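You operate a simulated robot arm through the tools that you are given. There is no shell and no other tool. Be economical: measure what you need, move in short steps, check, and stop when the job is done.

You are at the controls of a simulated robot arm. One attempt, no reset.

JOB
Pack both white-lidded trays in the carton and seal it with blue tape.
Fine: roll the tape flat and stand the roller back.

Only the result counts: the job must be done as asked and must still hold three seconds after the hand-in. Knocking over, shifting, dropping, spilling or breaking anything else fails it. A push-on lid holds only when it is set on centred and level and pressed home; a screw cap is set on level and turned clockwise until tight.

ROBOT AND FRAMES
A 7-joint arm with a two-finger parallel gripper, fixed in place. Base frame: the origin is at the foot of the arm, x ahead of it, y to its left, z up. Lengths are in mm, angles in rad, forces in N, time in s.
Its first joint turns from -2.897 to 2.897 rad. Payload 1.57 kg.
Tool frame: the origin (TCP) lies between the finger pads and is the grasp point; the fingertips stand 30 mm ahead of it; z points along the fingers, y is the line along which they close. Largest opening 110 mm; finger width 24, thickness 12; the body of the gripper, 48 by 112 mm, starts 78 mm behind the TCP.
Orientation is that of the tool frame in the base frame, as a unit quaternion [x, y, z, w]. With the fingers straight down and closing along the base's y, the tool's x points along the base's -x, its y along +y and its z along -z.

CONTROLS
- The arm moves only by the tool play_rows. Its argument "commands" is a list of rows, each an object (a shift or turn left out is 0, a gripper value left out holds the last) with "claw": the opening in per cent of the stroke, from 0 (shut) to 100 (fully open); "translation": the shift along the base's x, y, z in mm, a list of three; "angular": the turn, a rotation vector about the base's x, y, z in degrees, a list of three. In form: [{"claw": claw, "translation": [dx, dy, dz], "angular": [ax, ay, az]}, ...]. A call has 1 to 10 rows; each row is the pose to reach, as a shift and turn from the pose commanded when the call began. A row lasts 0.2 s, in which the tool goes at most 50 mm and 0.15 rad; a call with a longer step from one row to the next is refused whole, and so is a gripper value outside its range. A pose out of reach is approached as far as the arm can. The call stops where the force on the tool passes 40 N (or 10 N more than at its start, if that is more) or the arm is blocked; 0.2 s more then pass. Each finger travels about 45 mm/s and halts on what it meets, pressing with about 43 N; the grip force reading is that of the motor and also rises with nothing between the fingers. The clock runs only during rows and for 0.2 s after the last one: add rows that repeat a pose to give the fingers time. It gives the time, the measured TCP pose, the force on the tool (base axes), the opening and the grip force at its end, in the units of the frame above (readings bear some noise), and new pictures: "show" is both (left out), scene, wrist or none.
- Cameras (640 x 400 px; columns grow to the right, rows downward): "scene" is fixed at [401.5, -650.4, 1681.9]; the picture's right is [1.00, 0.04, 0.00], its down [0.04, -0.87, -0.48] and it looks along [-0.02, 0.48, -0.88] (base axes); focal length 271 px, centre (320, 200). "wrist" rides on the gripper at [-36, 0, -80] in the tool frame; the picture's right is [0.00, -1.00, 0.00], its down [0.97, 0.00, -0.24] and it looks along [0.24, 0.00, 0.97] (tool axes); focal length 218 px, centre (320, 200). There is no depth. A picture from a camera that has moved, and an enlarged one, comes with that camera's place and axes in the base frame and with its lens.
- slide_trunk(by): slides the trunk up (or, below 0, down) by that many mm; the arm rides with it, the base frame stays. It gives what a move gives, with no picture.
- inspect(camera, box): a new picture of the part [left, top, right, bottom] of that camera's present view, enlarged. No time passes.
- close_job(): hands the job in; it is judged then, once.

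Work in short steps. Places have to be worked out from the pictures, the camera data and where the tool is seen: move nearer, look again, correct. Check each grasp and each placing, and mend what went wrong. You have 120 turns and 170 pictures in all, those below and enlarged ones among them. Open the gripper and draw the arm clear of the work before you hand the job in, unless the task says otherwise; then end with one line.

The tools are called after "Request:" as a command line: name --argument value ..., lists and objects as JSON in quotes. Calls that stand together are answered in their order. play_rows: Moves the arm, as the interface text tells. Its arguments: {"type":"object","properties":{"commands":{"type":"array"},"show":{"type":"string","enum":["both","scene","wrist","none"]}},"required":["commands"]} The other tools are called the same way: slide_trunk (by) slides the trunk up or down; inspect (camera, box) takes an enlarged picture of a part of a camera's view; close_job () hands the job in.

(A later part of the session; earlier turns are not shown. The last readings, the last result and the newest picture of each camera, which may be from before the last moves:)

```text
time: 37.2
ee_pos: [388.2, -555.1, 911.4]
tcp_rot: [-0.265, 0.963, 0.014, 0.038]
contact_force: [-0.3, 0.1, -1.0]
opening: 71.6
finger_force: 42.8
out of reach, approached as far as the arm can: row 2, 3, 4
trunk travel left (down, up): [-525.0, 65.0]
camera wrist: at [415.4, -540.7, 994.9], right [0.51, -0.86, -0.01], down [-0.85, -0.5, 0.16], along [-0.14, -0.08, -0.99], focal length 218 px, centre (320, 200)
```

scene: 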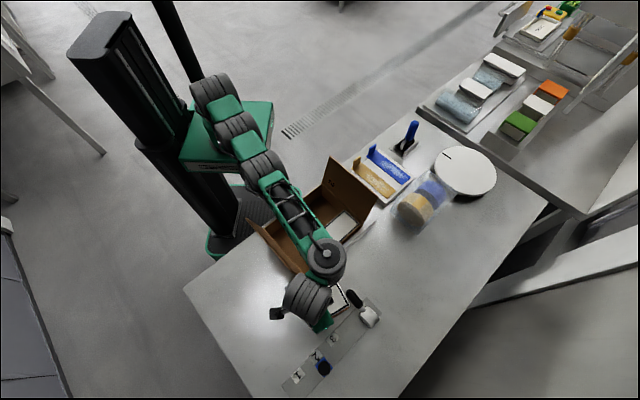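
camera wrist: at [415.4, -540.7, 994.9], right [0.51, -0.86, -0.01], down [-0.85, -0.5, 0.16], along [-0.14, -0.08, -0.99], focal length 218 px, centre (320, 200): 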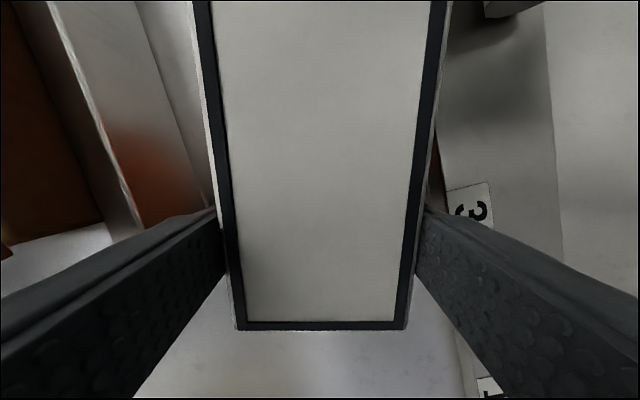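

The arm went out of reach at the higher point and drifted to (388,-555). I check that nothing was touched before moving.

Request:
inspect --camera "scene" --box '[250, 230, 410, 390]'

```text
2.50 times, centred on (330, 310) of scene
camera zoom: at [401.5, -650.4, 1681.9], right [1.0, 0.04, 0.0], down [0.04, -0.87, -0.48], along [-0.02, 0.48, -0.88], focal length 678 px, centre (295, -75)
```

zoom: 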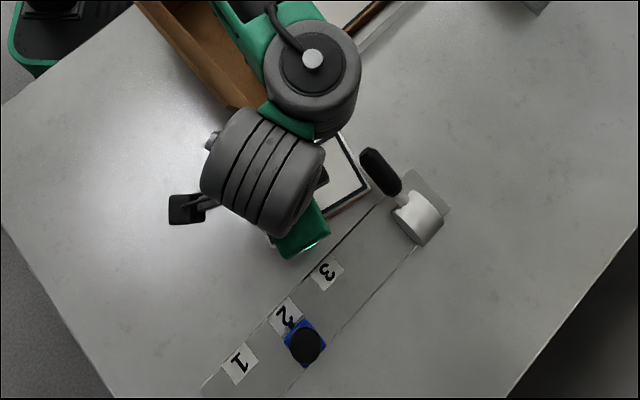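

Nothing seems disturbed; the handle isn't over the tray. I back straight up slowly before re-levelling.

Request:
play_rows --commands '[{"translation": [0, 0, 15]}, {"translation": [-3, 0, 30]}, {"translation": [-6, 0, 50]}, {"translation": [-10, 5, 80]}, {"translation": [-10, 5, 80]}]'

```text
time: 38.4
ee_pos: [376.4, -550.3, 990.4]
tcp_rot: [-0.263, 0.964, 0.013, 0.039]
contact_force: [0.2, -0.6, -2.2]
opening: 71.9
finger_force: 42.7
trunk travel left (down, up): [-525.0, 65.0]
camera wrist: at [403.0, -535.2, 1074.2], right [0.51, -0.86, -0.01], down [-0.85, -0.5, 0.16], along [-0.14, -0.08, -0.99], focal length 218 px, centre (320, 200)
```

scene: 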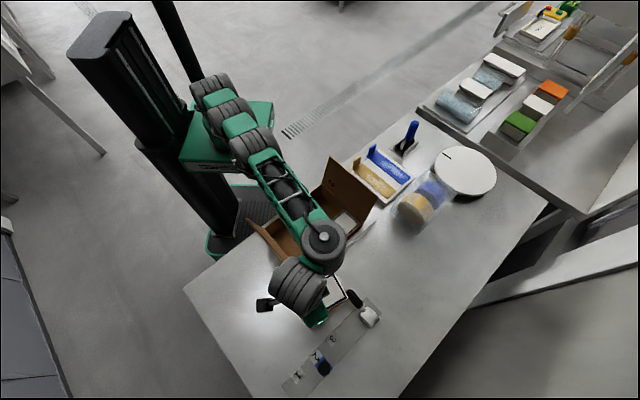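
wrist: 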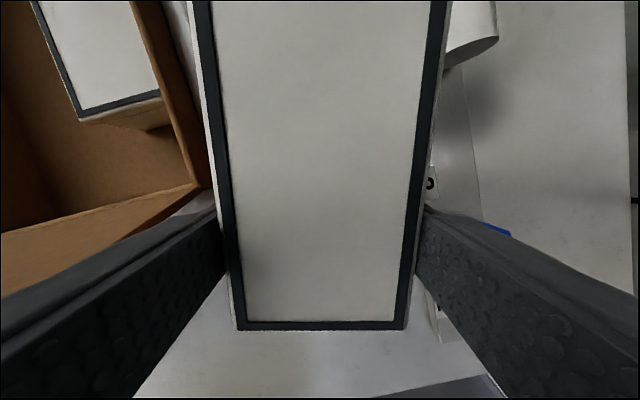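

Still holding the tray. I level the tool and complete the yaw while moving inward and upward in modest steps.

Request:
play_rows --commands '[{"translation": [0, 10, 10], "angular": [-0.8, 0.85, 3.5]}, {"translation": [0, 20, 20], "angular": [-1.6, 1.7, 7]}, {"translation": [0, 30, 35], "angular": [-2.4, 2.55, 10.7]}, {"translation": [0, 35, 50], "angular": [-3.2, 3.4, 14.25]}, {"translation": [0, 35, 50], "angular": [-3.2, 3.4, 14.25]}]'

```text
time: 39.6
ee_pos: [374.4, -515.5, 1042.0]
tcp_rot: [-0.381, 0.925, 0.0, 0.0]
contact_force: [-0.7, 0.1, -2.1]
opening: 71.6
finger_force: 43.0
trunk travel left (down, up): [-525.0, 65.0]
camera wrist: at [401.5, -488.7, 1123.8], right [0.7, -0.71, 0.0], down [-0.69, -0.68, 0.24], along [-0.17, -0.17, -0.97], focal length 218 px, centre (320, 200)
```

scene: 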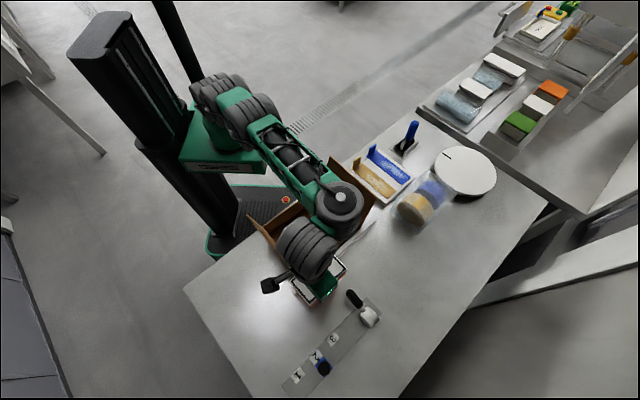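
wrist: 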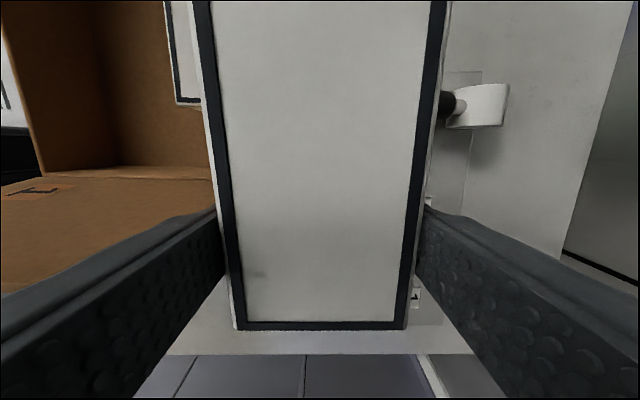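

Levelled at yaw 45°. Now rise 65 mm, then move in over the carton slot.

Request:
play_rows --commands '[{"translation": [0, 5, 35]}, {"translation": [0, 10, 70]}, {"translation": [-15, 40, 75]}, {"translation": [-30, 70, 75]}, {"translation": [-45, 100, 75]}, {"translation": [-62, 130, 75]}, {"translation": [-81, 162, 75]}, {"translation": [-81, 162, 75]}]'

```text
time: 41.4
ee_pos: [293.1, -353.3, 1119.6]
tcp_rot: [-0.38, 0.925, 0.0, 0.0]
contact_force: [-0.8, -0.1, -1.6]
opening: 71.7
finger_force: 42.8
trunk travel left (down, up): [-525.0, 65.0]
camera wrist: at [320.6, -327.4, 1200.6], right [0.7, -0.71, 0.0], down [-0.69, -0.68, 0.24], along [-0.17, -0.17, -0.97], focal length 218 px, centre (320, 200)
```

scene: 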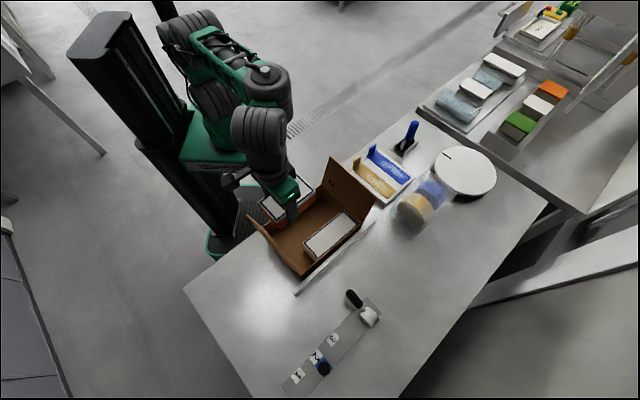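
wrist: 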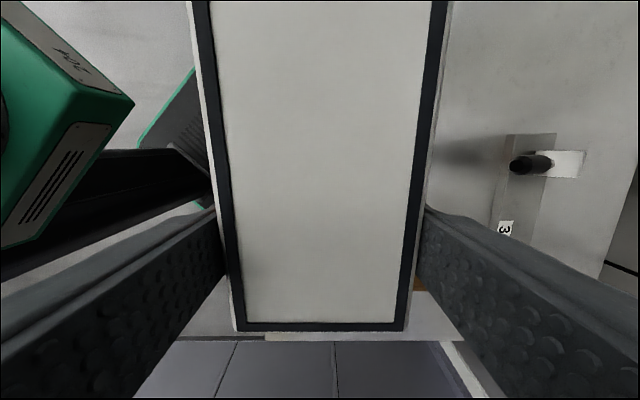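

Over the carton. Lower to just above the rim and inspect.

Request:
play_rows --commands '[{"translation": [0, 0, -45]}, {"translation": [0, 0, -90]}, {"translation": [0, 0, -130]}, {"translation": [0, 0, -143]}, {"translation": [0, 0, -143]}]'

Request:
inspect --camera "scene" --box '[230, 140, 400, 300]'

```text
time: 42.6
ee_pos: [319.8, -361.5, 1033.3]
tcp_rot: [-0.379, 0.925, 0.002, -0.003]
contact_force: [0.6, 0.4, -1.9]
opening: 71.5
finger_force: 43.3
out of reach, approached as far as the arm can: row 1, 2, 3, 4, 5
trunk travel left (down, up): [-525.0, 65.0]
camera wrist: at [347.1, -335.8, 1115.1], right [0.7, -0.71, 0.0], down [-0.69, -0.68, 0.24], along [-0.18, -0.17, -0.97], focal length 218 px, centre (320, 200)
```

scene: 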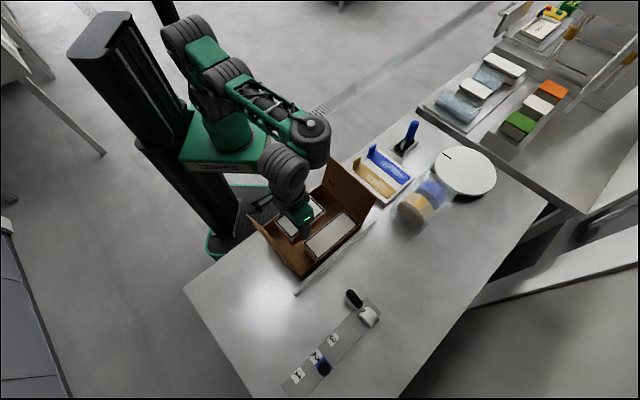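
wrist: 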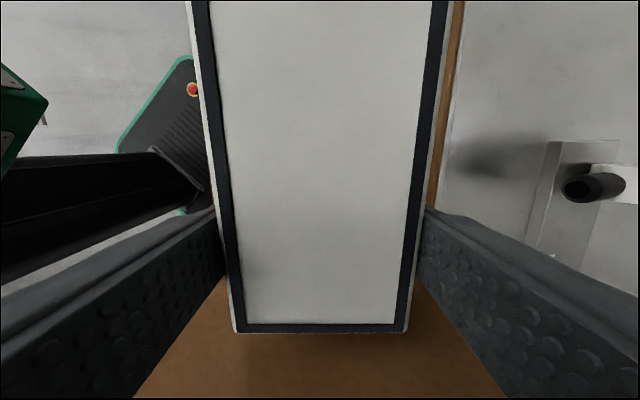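

```text
2.50 times, centred on (315, 220) of scene
camera zoom: at [401.5, -650.4, 1681.9], right [1.0, 0.04, 0.0], down [0.04, -0.87, -0.48], along [-0.02, 0.48, -0.88], focal length 678 px, centre (332, 150)
```

zoom: 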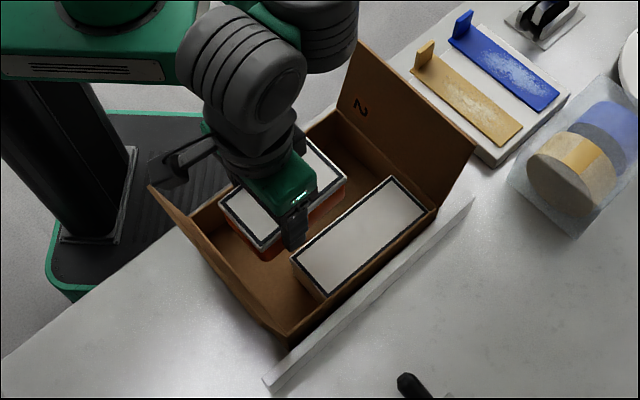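

The arm's posture can't go lower at that spot, but the trunk can lower everything straight down. I go back to the reachable pose at (293,-353,1120), then use the trunk.

Request:
play_rows --commands '[{"translation": [0, 0, 30]}, {"translation": [0, 0, 60]}, {"translation": [-13, 4, 86]}, {"translation": [-26.4, 8.7, 86]}, {"translation": [-26.4, 8.7, 86]}]' --show "none"

```text
time: 43.8
ee_pos: [298.3, -352.0, 1122.5]
tcp_rot: [-0.38, 0.925, -0.001, 0.001]
contact_force: [0.7, -0.1, -1.9]
opening: 71.7
finger_force: 43.0
trunk travel left (down, up): [-525.0, 65.0]
```

Reached (298,-352). Fine-correct and slide the trunk down 135 mm.

Request:
play_rows --commands '[{"translation": [-4.5, -0.8, 0], "angular": [0, 0, 0.4]}, {"translation": [-4.5, -0.8, 0], "angular": [0, 0, 0.4]}]' --show "none"

Request:
slide_trunk --by -130

Request:
play_rows --commands '[{"translation": [0, 0, 0]}]'

Request:
inspect --camera "scene" --box '[230, 140, 400, 300]'

```text
time: 44.4
ee_pos: [293.2, -352.3, 1121.1]
tcp_rot: [-0.384, 0.923, 0.001, 0.001]
contact_force: [-1.0, -0.6, -1.5]
opening: 71.6
finger_force: 42.8
trunk travel left (down, up): [-525.0, 65.0]
```

```text
time: 46.0
ee_pos: [293.2, -353.5, 991.3]
tcp_rot: [-0.384, 0.923, 0.0, 0.001]
contact_force: [-0.1, 0.3, -1.8]
opening: 71.6
finger_force: 42.9
trunk travel left (down, up): [-395.0, 195.0]
```

```text
time: 46.4
ee_pos: [293.3, -352.9, 991.7]
tcp_rot: [-0.383, 0.924, 0.0, 0.0]
contact_force: [-0.2, 0.3, -2.3]
opening: 71.7
finger_force: 42.9
trunk travel left (down, up): [-395.0, 195.0]
camera wrist: at [319.7, -326.5, 1072.8], right [0.71, -0.71, 0.0], down [-0.69, -0.69, 0.24], along [-0.17, -0.17, -0.97], focal length 218 px, centre (320, 200)
```

scene: 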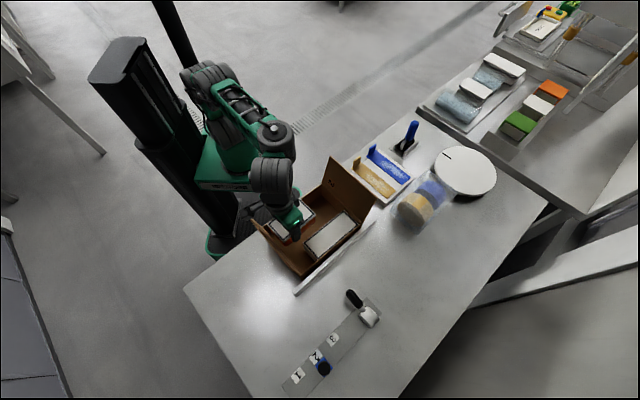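
wrist: 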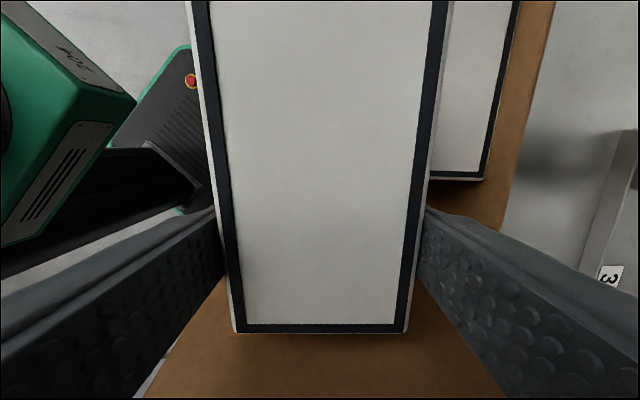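

```text
2.50 times, centred on (315, 220) of scene
camera zoom: at [401.5, -650.4, 1681.9], right [1.0, 0.04, 0.0], down [0.04, -0.87, -0.48], along [-0.02, 0.48, -0.88], focal length 678 px, centre (332, 150)
```

zoom: 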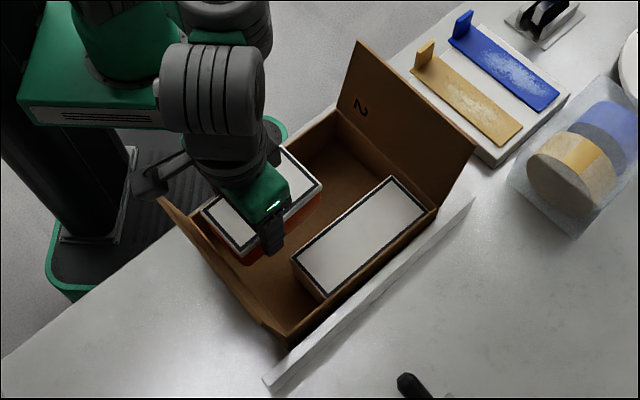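

Clearances: outer finger about 8 mm from the robot-side wall and inner finger about 1 mm from tray A. I shift 3 mm toward the robot side and lower by trunk.

Request:
play_rows --commands '[{"translation": [-2.8, 1.4, 0]}, {"translation": [-2.8, 1.4, 0]}]' --show "none"

Request:
slide_trunk --by -50

Request:
play_rows --commands '[{"translation": [0, 0, 0]}]'

```text
time: 47.0
ee_pos: [291.4, -350.1, 991.6]
tcp_rot: [-0.383, 0.924, -0.001, 0.001]
contact_force: [0.3, -0.5, -1.1]
opening: 71.6
finger_force: 43.0
trunk travel left (down, up): [-395.0, 195.0]
```

```text
time: 47.9
ee_pos: [290.8, -350.2, 942.8]
tcp_rot: [-0.383, 0.924, -0.001, 0.0]
contact_force: [-0.1, -0.3, -1.2]
opening: 71.6
finger_force: 43.1
trunk travel left (down, up): [-345.0, 245.0]
```

```text
time: 48.3
ee_pos: [291.2, -350.3, 941.4]
tcp_rot: [-0.383, 0.924, -0.001, 0.001]
contact_force: [0.4, -0.2, -2.1]
opening: 71.7
finger_force: 43.4
trunk travel left (down, up): [-345.0, 245.0]
camera wrist: at [317.1, -324.3, 1023.1], right [0.71, -0.71, 0.0], down [-0.69, -0.69, 0.24], along [-0.17, -0.17, -0.97], focal length 218 px, centre (320, 200)
```

scene: 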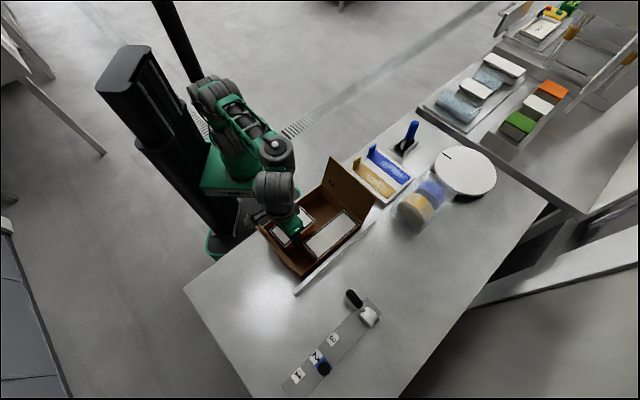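
wrist: 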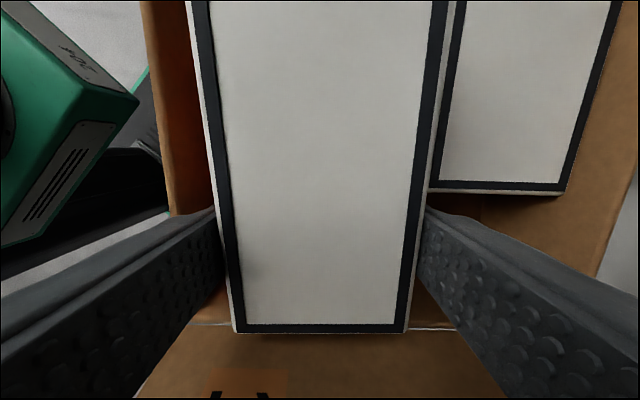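

All clearances look good. Lower 28 mm more with the trunk and read the force.

Request:
slide_trunk --by -27

```text
time: 49.0
ee_pos: [290.7, -350.4, 915.0]
tcp_rot: [-0.383, 0.924, -0.001, 0.0]
contact_force: [0.5, 0.0, -1.4]
opening: 71.8
finger_force: 43.2
trunk travel left (down, up): [-318.0, 272.0]
```

No contact yet; contact expected near 910. Lower 5 mm more.

Request:
slide_trunk --by -5

```text
time: 49.6
ee_pos: [290.7, -351.3, 911.3]
tcp_rot: [-0.384, 0.923, -0.002, 0.0]
contact_force: [0.6, -3.6, 9.4]
opening: 72.0
finger_force: 43.4
trunk travel left (down, up): [-313.0, 277.0]
```

Light contact (9 N): tray B is on the floor. I open slightly, then raise with the trunk.

Request:
play_rows --commands '[{"claw": 70}, {"claw": 70}, {"claw": 70}]' --show "none"

Request:
slide_trunk --by 130

Request:
play_rows --commands '[{"translation": [0, 0, 0]}]'

```text
time: 50.4
ee_pos: [291.5, -351.3, 911.5]
tcp_rot: [-0.384, 0.923, -0.001, 0.001]
contact_force: [-1.5, -4.5, 16.7]
opening: 77.1
finger_force: 0.1
trunk travel left (down, up): [-313.0, 277.0]
```

```text
time: 52.0
ee_pos: [291.0, -350.7, 1039.1]
tcp_rot: [-0.383, 0.924, -0.001, 0.001]
contact_force: [-0.3, 0.9, 0.0]
opening: 76.9
finger_force: 0.1
trunk travel left (down, up): [-443.0, 147.0]
```

```text
time: 52.4
ee_pos: [290.8, -351.0, 1040.3]
tcp_rot: [-0.383, 0.924, -0.002, 0.0]
contact_force: [-0.3, -0.7, -0.6]
opening: 76.9
finger_force: 0.0
trunk travel left (down, up): [-443.0, 147.0]
camera wrist: at [317.0, -324.3, 1121.1], right [0.71, -0.71, 0.0], down [-0.69, -0.69, 0.24], along [-0.17, -0.17, -0.97], focal length 218 px, centre (320, 200)
```

scene: 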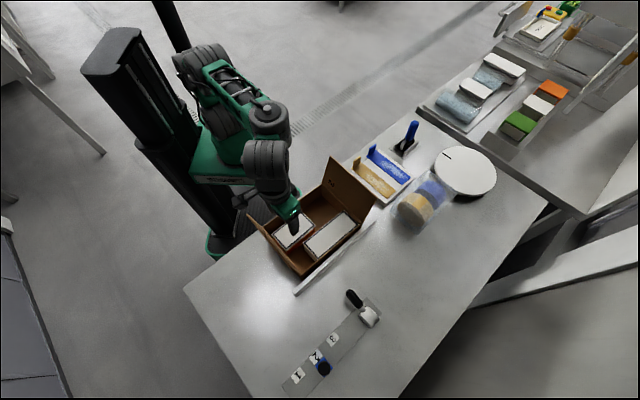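
wrist: 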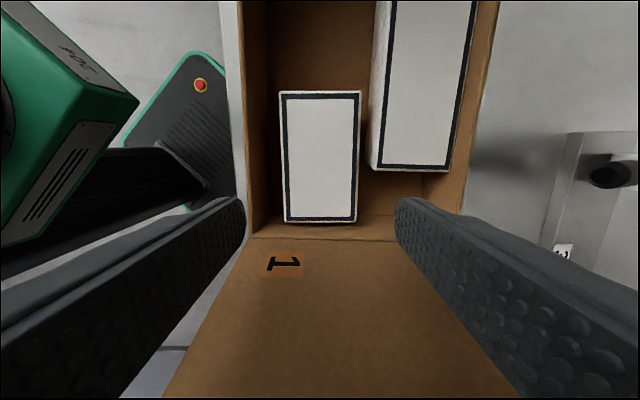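

Both trays are in the carton, flat and clear. Next: close flap 1, then flap 2. I close the fingers, rise, turn back to yaw -45° and go outside flap 1.

Request:
play_rows --commands '[{"translation": [0, 0, 35], "claw": 0, "angular": [0, 0, -8.5]}, {"translation": [0, 0, 75], "angular": [0, 0, -17]}, {"translation": [-8, -15, 75], "angular": [0, 0, -25.5]}, {"translation": [-16, -30, 75], "angular": [0, 0, -34]}, {"translation": [-24, -45, 75], "angular": [0, 0, -42.5]}, {"translation": [-32, -60, 75], "angular": [0, 0, -51]}, {"translation": [-40, -75, 75], "angular": [0, 0, -59.5]}, {"translation": [-48, -90, 75], "angular": [0, 0, -68]}, {"translation": [-58, -105, 75], "angular": [0, 0, -76.5]}, {"translation": [-68, -119, 75], "angular": [0, 0, -85]}]'

```text
time: 54.5
ee_pos: [222.7, -470.9, 1115.8]
tcp_rot: [0.342, 0.94, 0.0, 0.0]
contact_force: [-0.1, 0.9, 0.3]
opening: 0.0
finger_force: 21.0
trunk travel left (down, up): [-443.0, 147.0]
camera wrist: at [251.7, -493.1, 1197.1], right [-0.64, -0.77, 0.0], down [-0.74, 0.62, 0.24], along [-0.18, 0.15, -0.97], focal length 218 px, centre (320, 200)
```

scene: 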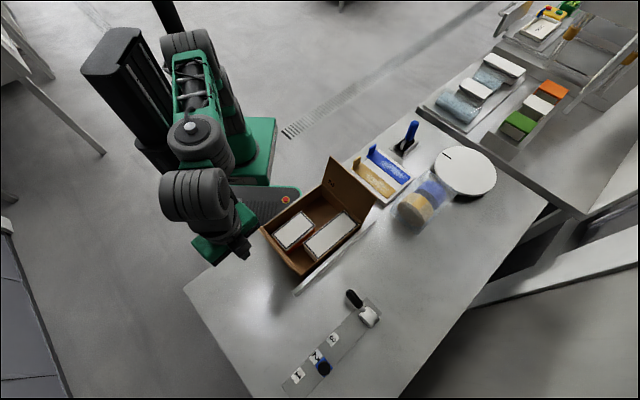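
wrist: 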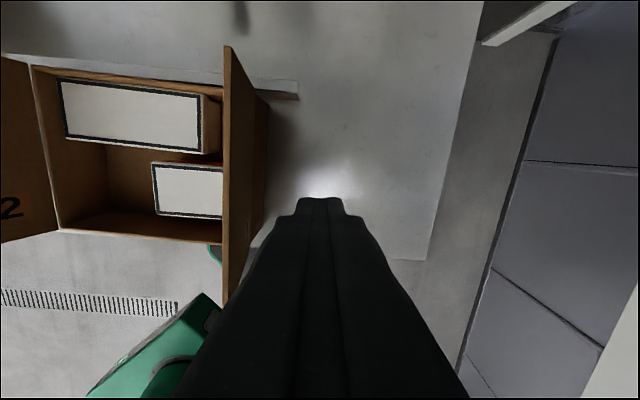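

Flap 1 is nearly upright, leaning slightly outward; hinge near p1≈-92 (along carton axis). I finish the yaw and descend outside it.

Request:
play_rows --commands '[{"translation": [0, 0, -25], "angular": [0, 0, -5]}, {"translation": [0, 0, -50], "angular": [0, 0, -5]}, {"translation": [0, 0, -74], "angular": [0, 0, -5]}, {"translation": [0, 0, -74], "angular": [0, 0, -5]}]'

Request:
inspect --camera "scene" --box '[190, 150, 350, 290]'

```text
time: 55.5
ee_pos: [222.1, -471.7, 1041.9]
tcp_rot: [0.383, 0.924, -0.001, 0.001]
contact_force: [0.0, 0.3, 0.3]
opening: 0.0
finger_force: 21.4
trunk travel left (down, up): [-443.0, 147.0]
camera wrist: at [248.1, -496.6, 1123.1], right [-0.71, -0.71, 0.0], down [-0.69, 0.69, 0.24], along [-0.17, 0.17, -0.97], focal length 218 px, centre (320, 200)
```

scene: 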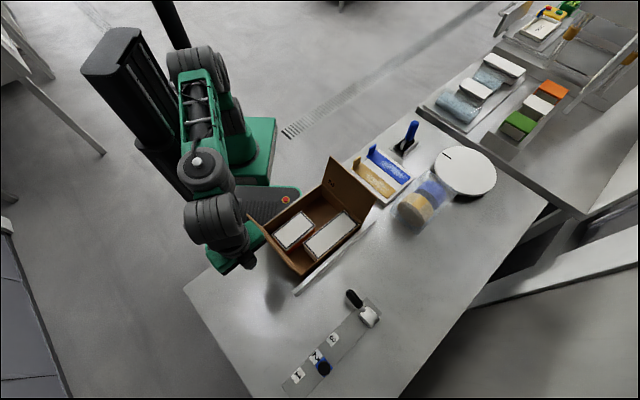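
wrist: 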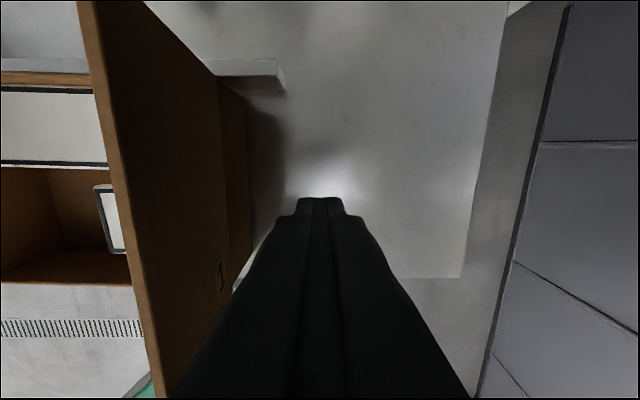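

```text
2.86 times, centred on (270, 220) of scene
camera zoom: at [401.5, -650.4, 1681.9], right [1.0, 0.04, 0.0], down [0.04, -0.87, -0.48], along [-0.02, 0.48, -0.88], focal length 775 px, centre (463, 143)
```

zoom: 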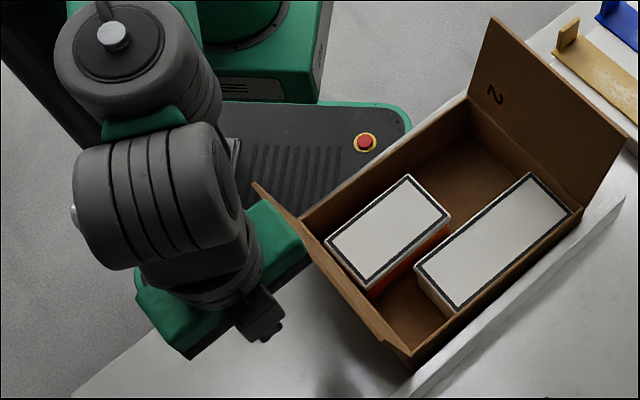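

Flap leans out ~17 mm at its top. I push it along an arc about its hinge, first part.

Request:
play_rows --commands '[{"translation": [19, 19, 0]}, {"translation": [36, 36, 0]}, {"translation": [48, 48, 0]}, {"translation": [58, 58, 0]}, {"translation": [68, 68, -1]}, {"translation": [81, 81, -9]}]'

```text
time: 57.0
ee_pos: [302.0, -387.3, 1031.0]
tcp_rot: [0.382, 0.924, -0.001, 0.0]
contact_force: [-0.9, 0.4, 0.1]
opening: 0.0
finger_force: 21.5
trunk travel left (down, up): [-443.0, 147.0]
camera wrist: at [329.8, -411.9, 1111.9], right [-0.71, -0.71, 0.0], down [-0.69, 0.68, 0.24], along [-0.17, 0.17, -0.97], focal length 218 px, centre (320, 200)
```

scene: 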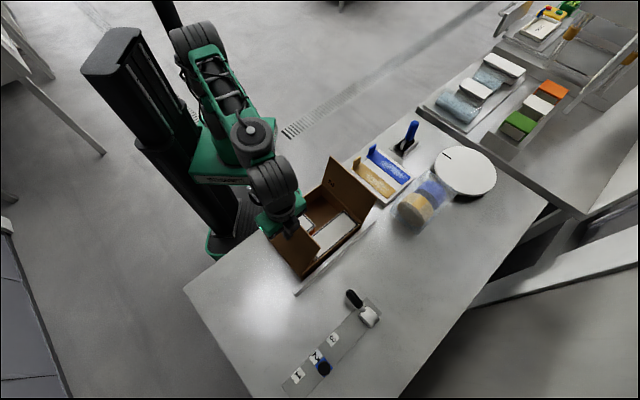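
wrist: 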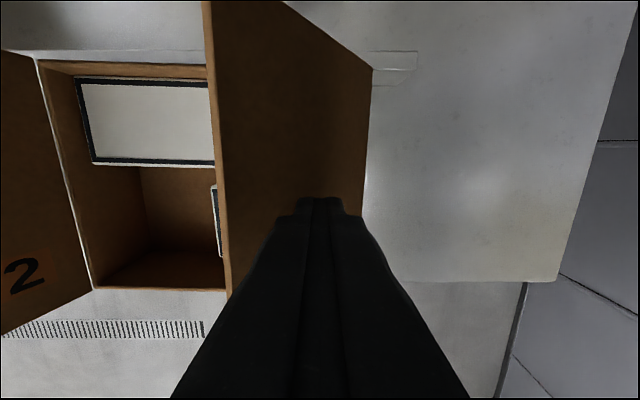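

Flap is following. Continue the arc down to horizontal.

Request:
play_rows --commands '[{"translation": [11, 11, -12]}, {"translation": [19, 19, -28]}, {"translation": [25, 25, -46]}, {"translation": [28, 28, -58]}, {"translation": [30, 30, -64]}]'

```text
time: 58.1
ee_pos: [331.4, -358.5, 969.2]
tcp_rot: [0.383, 0.924, -0.002, 0.001]
contact_force: [-6.8, -1.8, 16.0]
opening: 0.0
finger_force: 20.9
trunk travel left (down, up): [-443.0, 147.0]
camera wrist: at [358.0, -383.0, 1051.6], right [-0.71, -0.71, 0.0], down [-0.69, 0.69, 0.24], along [-0.17, 0.17, -0.97], focal length 218 px, centre (320, 200)
```

scene: 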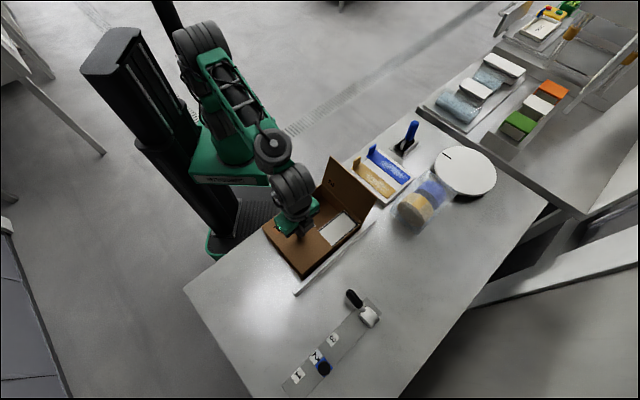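
wrist: 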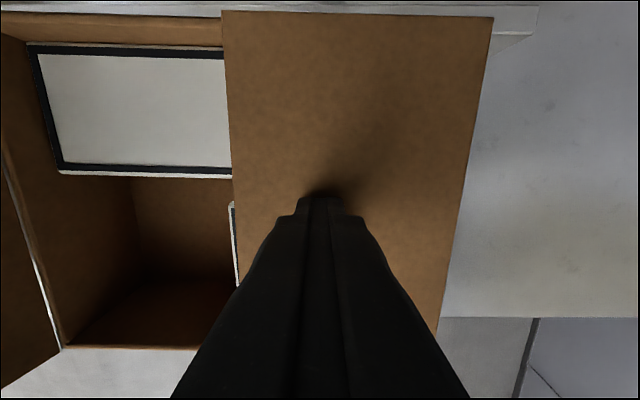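

Flap 1 is down (16 N contact at tip z≈939). I lift to see if it stays.

Request:
play_rows --commands '[{"translation": [0, 0, 30]}, {"translation": [0, 0, 80]}, {"translation": [0, 0, 130]}, {"translation": [0, 0, 130]}]'

Request:
inspect --camera "scene" --box '[240, 130, 420, 300]'

```text
time: 59.1
ee_pos: [339.2, -356.9, 1096.0]
tcp_rot: [0.382, 0.924, -0.001, -0.001]
contact_force: [0.1, 0.3, 0.2]
opening: 0.0
finger_force: 21.2
trunk travel left (down, up): [-443.0, 147.0]
camera wrist: at [365.1, -381.9, 1178.3], right [-0.71, -0.71, 0.0], down [-0.69, 0.68, 0.24], along [-0.17, 0.17, -0.97], focal length 218 px, centre (320, 200)
```

scene: 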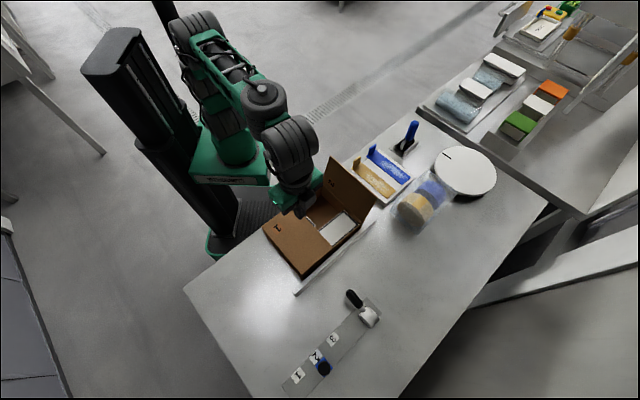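
wrist: 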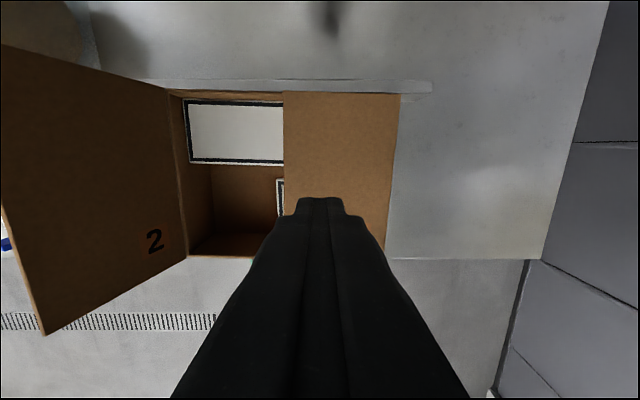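

```text
2.35 times, centred on (330, 215) of scene
camera zoom: at [401.5, -650.4, 1681.9], right [1.0, 0.04, 0.0], down [0.04, -0.87, -0.48], along [-0.02, 0.48, -0.88], focal length 638 px, centre (296, 165)
```

zoom: 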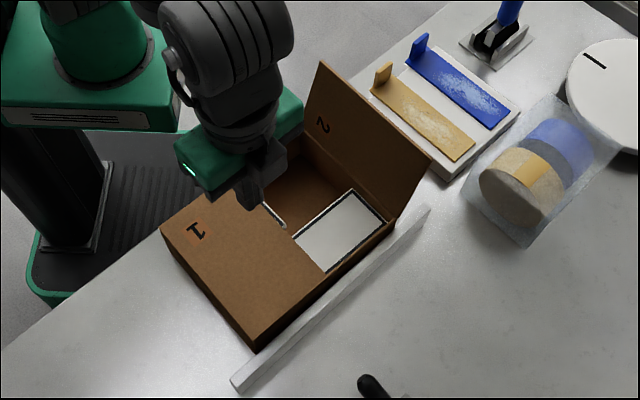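

Flap 1 stays shut; its free edge is at p1≈27. Flap 2 hinges at p1≈141, leaning out to about 171. I go over it to its far side.

Request:
play_rows --commands '[{"translation": [0, 0, 25]}, {"translation": [25, 25, 25]}, {"translation": [55, 55, 25]}, {"translation": [85, 85, 25]}, {"translation": [115, 115, 25]}, {"translation": [140, 142, 25]}, {"translation": [154, 157, 25]}, {"translation": [154, 157, -15]}, {"translation": [154, 157, -52]}, {"translation": [154, 157, -52]}]'

```text
time: 61.4
ee_pos: [487.8, -201.3, 1044.4]
tcp_rot: [0.382, 0.924, -0.001, 0.0]
contact_force: [-0.3, 0.0, -0.2]
opening: 0.0
finger_force: 21.8
trunk travel left (down, up): [-443.0, 147.0]
camera wrist: at [514.2, -226.9, 1125.9], right [-0.71, -0.71, 0.0], down [-0.69, 0.69, 0.24], along [-0.17, 0.17, -0.97], focal length 218 px, centre (320, 200)
```

scene: 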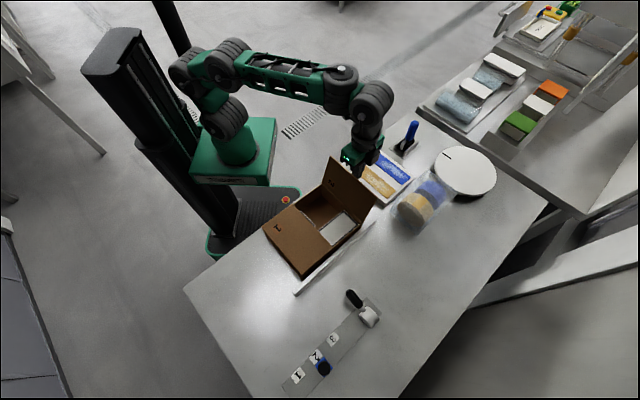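
wrist: 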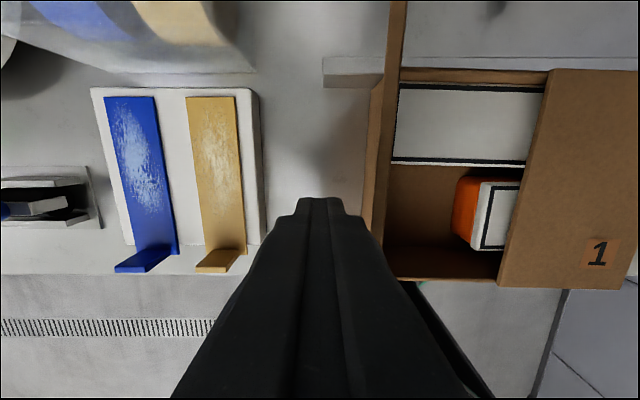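

Clear view of the dispenser too. I'm outside flap 2 by ~24 mm; pushing it along its arc.

Request:
play_rows --commands '[{"translation": [-12, -12, 0]}, {"translation": [-24, -24, 0]}, {"translation": [-36, -36, 0]}, {"translation": [-50, -50, -3]}, {"translation": [-63, -63, -11]}, {"translation": [-75, -75, -23]}]' --show "wrist"

Request:
play_rows --commands '[{"translation": [-9, -9, -17]}, {"translation": [-14, -14, -36]}, {"translation": [-17, -17, -46]}, {"translation": [-19, -19, -51]}]'

```text
time: 62.8
ee_pos: [413.6, -276.0, 1022.3]
tcp_rot: [0.382, 0.924, -0.001, -0.001]
contact_force: [-0.2, 0.3, -0.1]
opening: 0.0
finger_force: 20.8
trunk travel left (down, up): [-443.0, 147.0]
camera wrist: at [439.9, -300.8, 1104.3], right [-0.71, -0.71, 0.0], down [-0.69, 0.68, 0.24], along [-0.17, 0.17, -0.97], focal length 218 px, centre (320, 200)
```

wrist: 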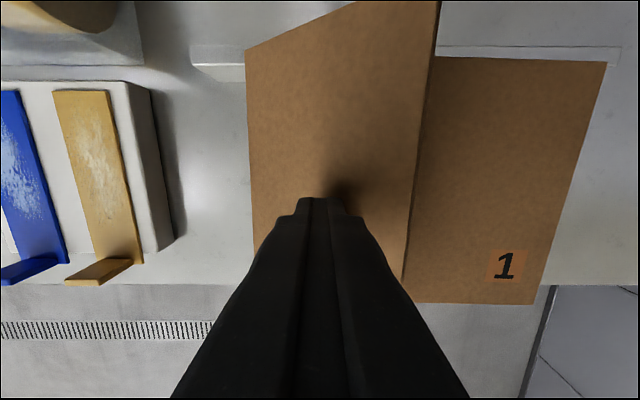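

```text
time: 63.8
ee_pos: [393.4, -295.9, 970.7]
tcp_rot: [0.381, 0.925, 0.0, 0.0]
contact_force: [2.3, 0.7, 3.9]
opening: 0.0
finger_force: 21.3
trunk travel left (down, up): [-443.0, 147.0]
camera wrist: at [419.4, -319.9, 1052.0], right [-0.7, -0.71, 0.0], down [-0.69, 0.68, 0.24], along [-0.17, 0.17, -0.97], focal length 218 px, centre (320, 200)
```

scene: 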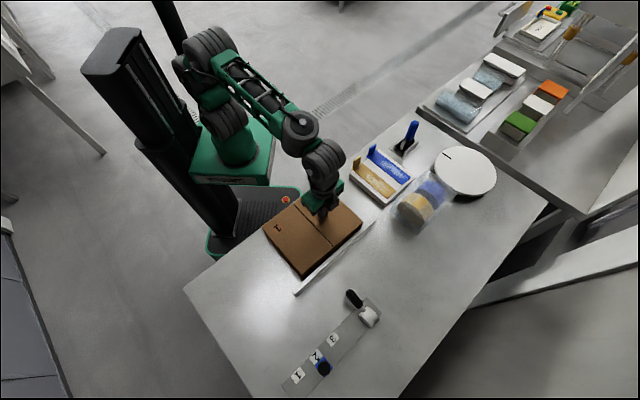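
wrist: 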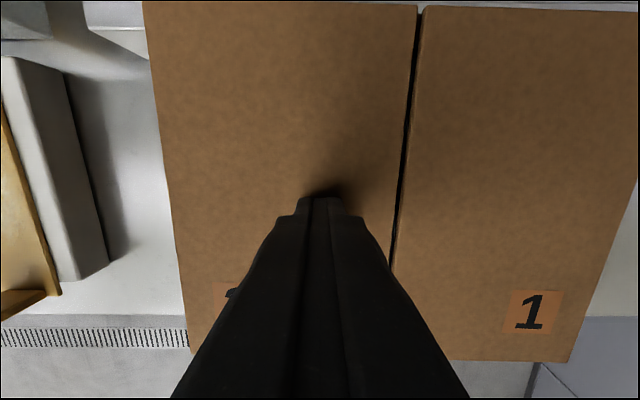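

Both flaps meet edge to edge with a thin seam. I press 4 mm more, then rise to view from above the seam.

Request:
play_rows --commands '[{"translation": [0, 0, -2]}, {"translation": [0, 0, -4]}]' --show "none"

Request:
play_rows --commands '[{"translation": [0, 0, 40]}, {"translation": [10, 10, 85]}, {"translation": [20, 20, 130]}, {"translation": [30, 20, 170]}, {"translation": [30, 20, 170]}]'

Request:
inspect --camera "scene" --box '[250, 160, 400, 290]'

```text
time: 64.3
ee_pos: [393.9, -295.2, 970.7]
tcp_rot: [0.381, 0.924, -0.002, 0.001]
contact_force: [-3.7, 4.8, 19.5]
opening: 0.0
finger_force: 21.0
trunk travel left (down, up): [-443.0, 147.0]
```

```text
time: 65.5
ee_pos: [427.2, -275.8, 1138.6]
tcp_rot: [0.382, 0.924, 0.0, -0.001]
contact_force: [0.2, -0.7, -0.1]
opening: 0.0
finger_force: 21.4
trunk travel left (down, up): [-443.0, 147.0]
camera wrist: at [452.9, -301.0, 1219.5], right [-0.71, -0.71, 0.0], down [-0.69, 0.68, 0.24], along [-0.17, 0.17, -0.97], focal length 218 px, centre (320, 200)
```

scene: 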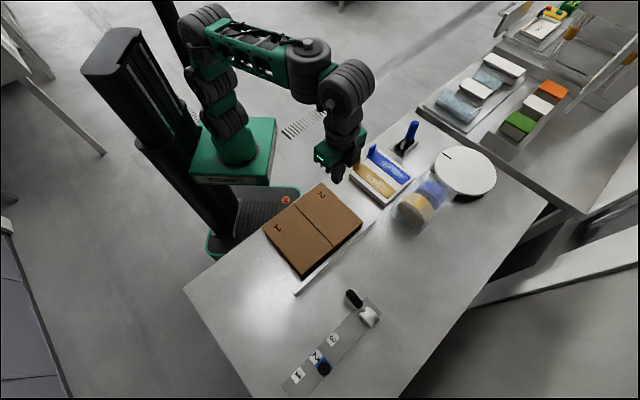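
wrist: 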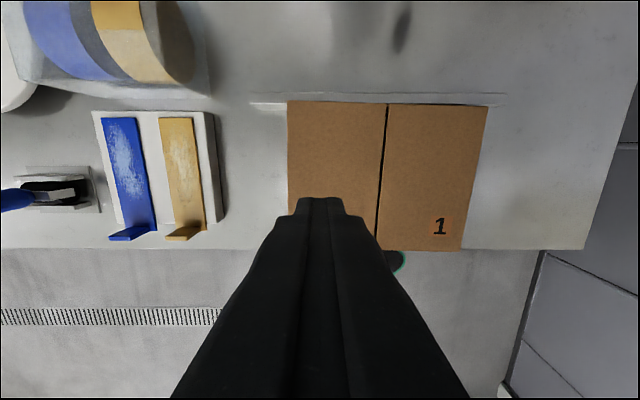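

```text
3.08 times, centred on (325, 225) of scene
camera zoom: at [401.5, -650.4, 1681.9], right [1.0, 0.04, 0.0], down [0.04, -0.87, -0.48], along [-0.02, 0.48, -0.88], focal length 834 px, centre (305, 123)
```

zoom: 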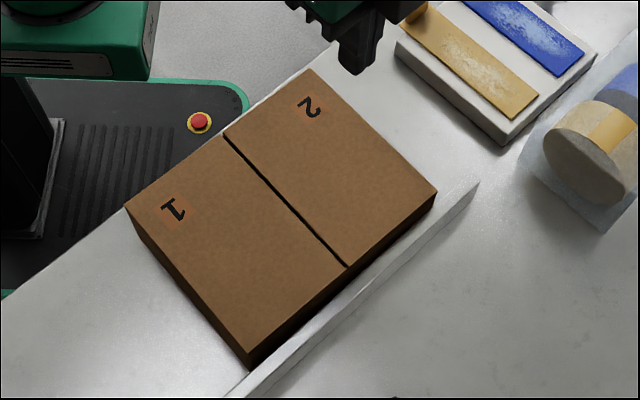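

The carton is shut: seam at p1≈27, p2 from 392 to 584. The blue strip is about 166×50 at p1≈395, with a pull tab at its robot-side end. I move over it for a closer look.

Request:
play_rows --commands '[{"translation": [25, 35, 0]}, {"translation": [50, 70, -10]}, {"translation": [75, 105, -30]}, {"translation": [100, 140, -50]}, {"translation": [125, 175, -70]}, {"translation": [150, 210, -90]}, {"translation": [170, 237, -110]}, {"translation": [170, 237, -110]}]'

Request:
inspect --camera "scene" --box '[340, 100, 440, 220]'

```text
time: 67.3
ee_pos: [598.2, -36.4, 1026.3]
tcp_rot: [0.381, 0.925, -0.001, -0.001]
contact_force: [0.1, 0.0, 0.1]
opening: 0.2
finger_force: 21.8
trunk travel left (down, up): [-443.0, 147.0]
camera wrist: at [624.5, -61.7, 1108.0], right [-0.71, -0.71, 0.0], down [-0.69, 0.69, 0.24], along [-0.17, 0.17, -0.97], focal length 218 px, centre (320, 200)
```

scene: 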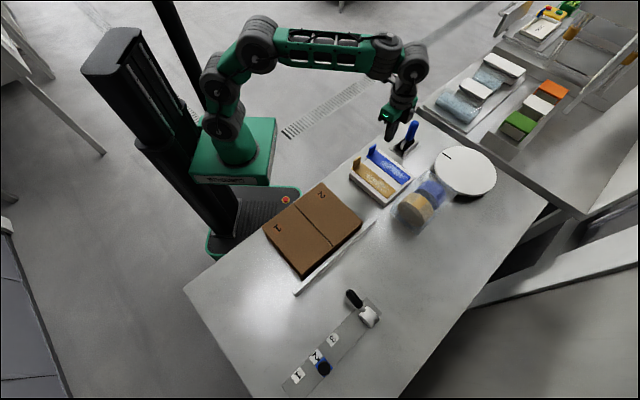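
wrist: 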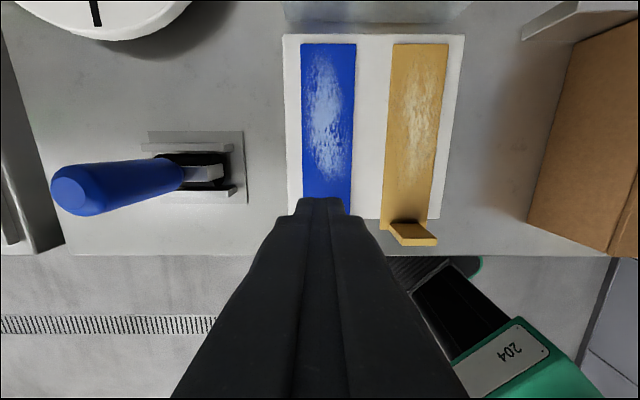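

```text
3.33 times, centred on (390, 160) of scene
camera zoom: at [401.5, -650.4, 1681.9], right [1.0, 0.04, 0.0], down [0.04, -0.87, -0.48], along [-0.02, 0.48, -0.88], focal length 904 px, centre (87, 333)
```

zoom: 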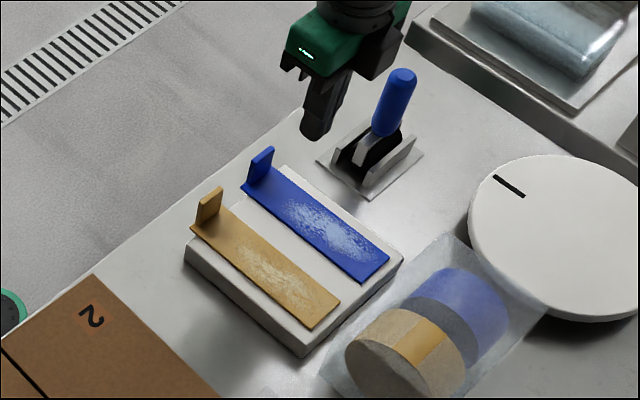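

The strip lies at z≈887, p2 from ~400 to 574, with an upright tab plate (normal along the strip) at p1≈389, p2≈404. I rise, turn to yaw +45° so the fingers close on the plate's faces, and open to 44 mm.

Request:
play_rows --commands '[{"translation": [0, 0, 25], "angular": [0, 0, 8.5]}, {"translation": [-5, 3, 50], "angular": [0, 0, 17], "claw": 40}, {"translation": [-10, 7, 60], "angular": [0, 0, 25.5]}, {"translation": [-15, 10, 60], "angular": [0, 0, 34]}, {"translation": [-20, 13, 60], "angular": [0, 0, 42.5]}, {"translation": [-25, 17, 60], "angular": [0, 0, 51]}, {"translation": [-30, 20, 60], "angular": [0, 0, 59.5]}, {"translation": [-33, 23, 60], "angular": [0, 0, 68]}, {"translation": [-36, 25, 60], "angular": [0, 0, 76.5]}, {"translation": [-37.5, 26, 60], "angular": [0, 0, 85]}]' --show "none"

Request:
play_rows --commands '[{"angular": [0, 0, 5]}, {"angular": [0, 0, 5]}]'

```text
time: 69.5
ee_pos: [555.4, -12.6, 1088.7]
tcp_rot: [-0.344, 0.939, -0.001, 0.0]
contact_force: [0.2, 0.3, 0.1]
opening: 44.0
finger_force: 0.1
trunk travel left (down, up): [-443.0, 147.0]
```

```text
time: 70.2
ee_pos: [555.9, -13.3, 1088.3]
tcp_rot: [-0.384, 0.923, 0.0, 0.0]
contact_force: [0.3, 0.2, 0.3]
opening: 44.0
finger_force: 0.0
trunk travel left (down, up): [-443.0, 147.0]
camera wrist: at [582.9, 13.0, 1169.4], right [0.71, -0.7, 0.0], down [-0.68, -0.69, 0.24], along [-0.17, -0.17, -0.97], focal length 218 px, centre (320, 200)
```

scene: 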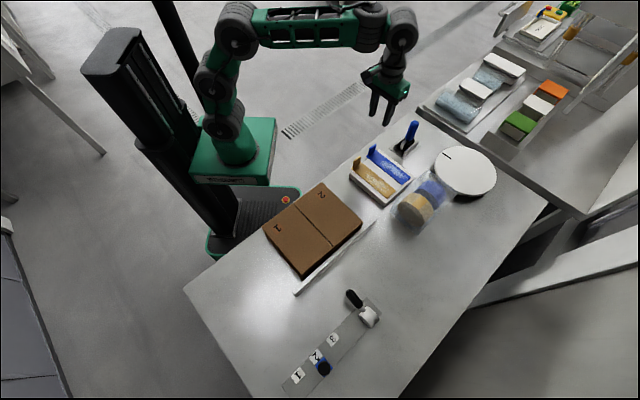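
wrist: 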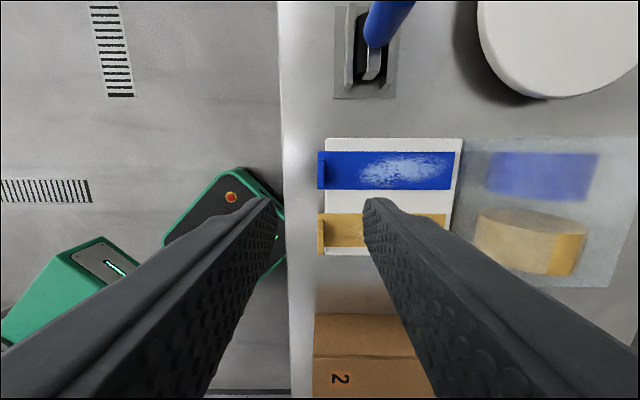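

Tab is directly under the finger gap; TCP needs +6 mm along e1 and +1.5 along e2. I descend to z≈985 and check again.

Request:
play_rows --commands '[{"translation": [5.3, 3.2, -35]}, {"translation": [5.3, 3.2, -70]}, {"translation": [5.3, 3.2, -103]}, {"translation": [5.3, 3.2, -103]}]'

Request:
inspect --camera "scene" --box '[340, 100, 440, 200]'

```text
time: 71.2
ee_pos: [562.1, -8.3, 983.6]
tcp_rot: [-0.384, 0.923, -0.001, 0.001]
contact_force: [-0.1, 0.2, 0.3]
opening: 43.9
finger_force: 0.0
trunk travel left (down, up): [-443.0, 147.0]
camera wrist: at [588.4, 17.6, 1065.3], right [0.71, -0.71, 0.0], down [-0.69, -0.69, 0.24], along [-0.17, -0.17, -0.97], focal length 218 px, centre (320, 200)
```

scene: 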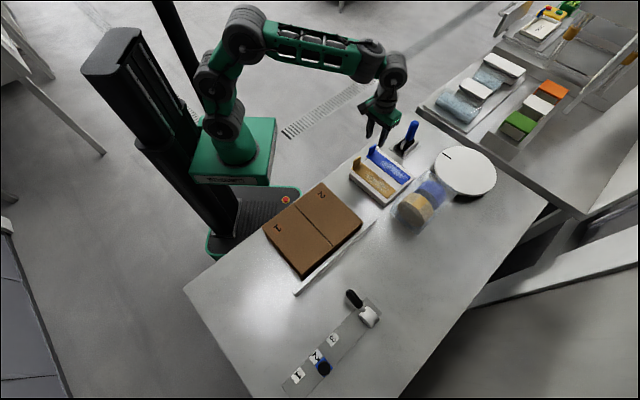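
wrist: 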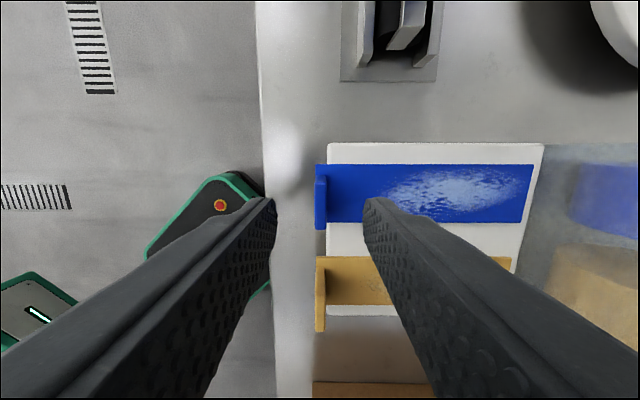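

```text
4.00 times, centred on (390, 150) of scene
camera zoom: at [401.5, -650.4, 1681.9], right [1.0, 0.04, 0.0], down [0.04, -0.87, -0.48], along [-0.02, 0.48, -0.88], focal length 1085 px, centre (40, 400)
```

zoom: 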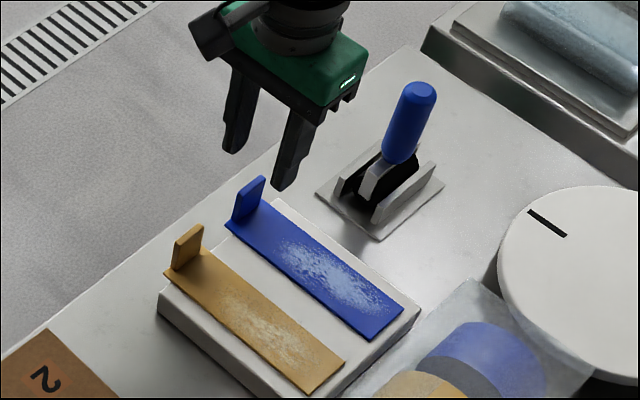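

Tab centred between the fingers. Descend so the tips stop ~5 mm above the strip, then close on the tab.

Request:
play_rows --commands '[{"translation": [-1, -1, -25]}, {"translation": [-1, -1, -45]}, {"translation": [-1, -1, -55]}, {"translation": [-1, -1, -61]}, {"translation": [-1, -1, -61]}]'

Request:
inspect --camera "scene" --box '[340, 110, 420, 190]'

```text
time: 72.3
ee_pos: [560.3, -9.3, 924.4]
tcp_rot: [-0.384, 0.923, -0.002, 0.0]
contact_force: [-0.4, -0.1, 0.4]
opening: 44.2
finger_force: 0.0
trunk travel left (down, up): [-443.0, 147.0]
camera wrist: at [586.8, 16.1, 1005.3], right [0.71, -0.71, 0.0], down [-0.69, -0.69, 0.24], along [-0.17, -0.17, -0.97], focal length 218 px, centre (320, 200)
```

scene: 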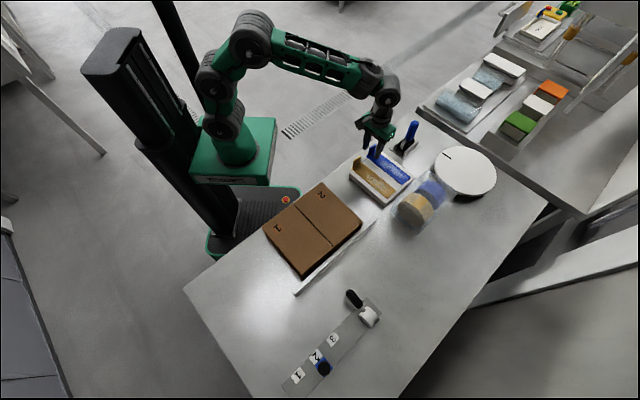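
wrist: 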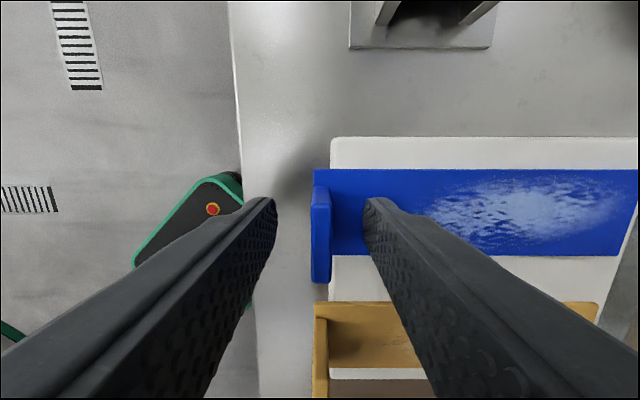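

```text
5.00 times, centred on (380, 150) of scene
camera zoom: at [401.5, -650.4, 1681.9], right [1.0, 0.04, 0.0], down [0.04, -0.87, -0.48], along [-0.02, 0.48, -0.88], focal length 1356 px, centre (20, 450)
```

zoom: 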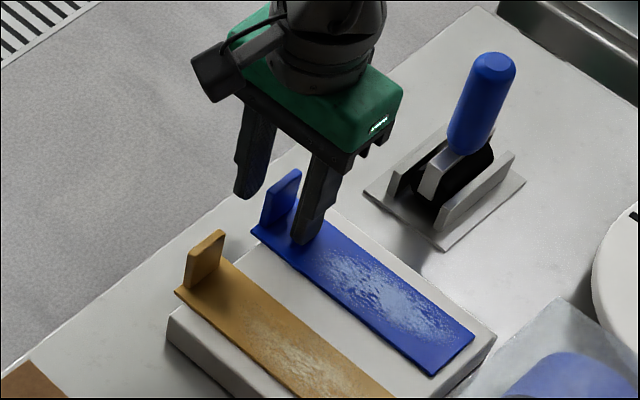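

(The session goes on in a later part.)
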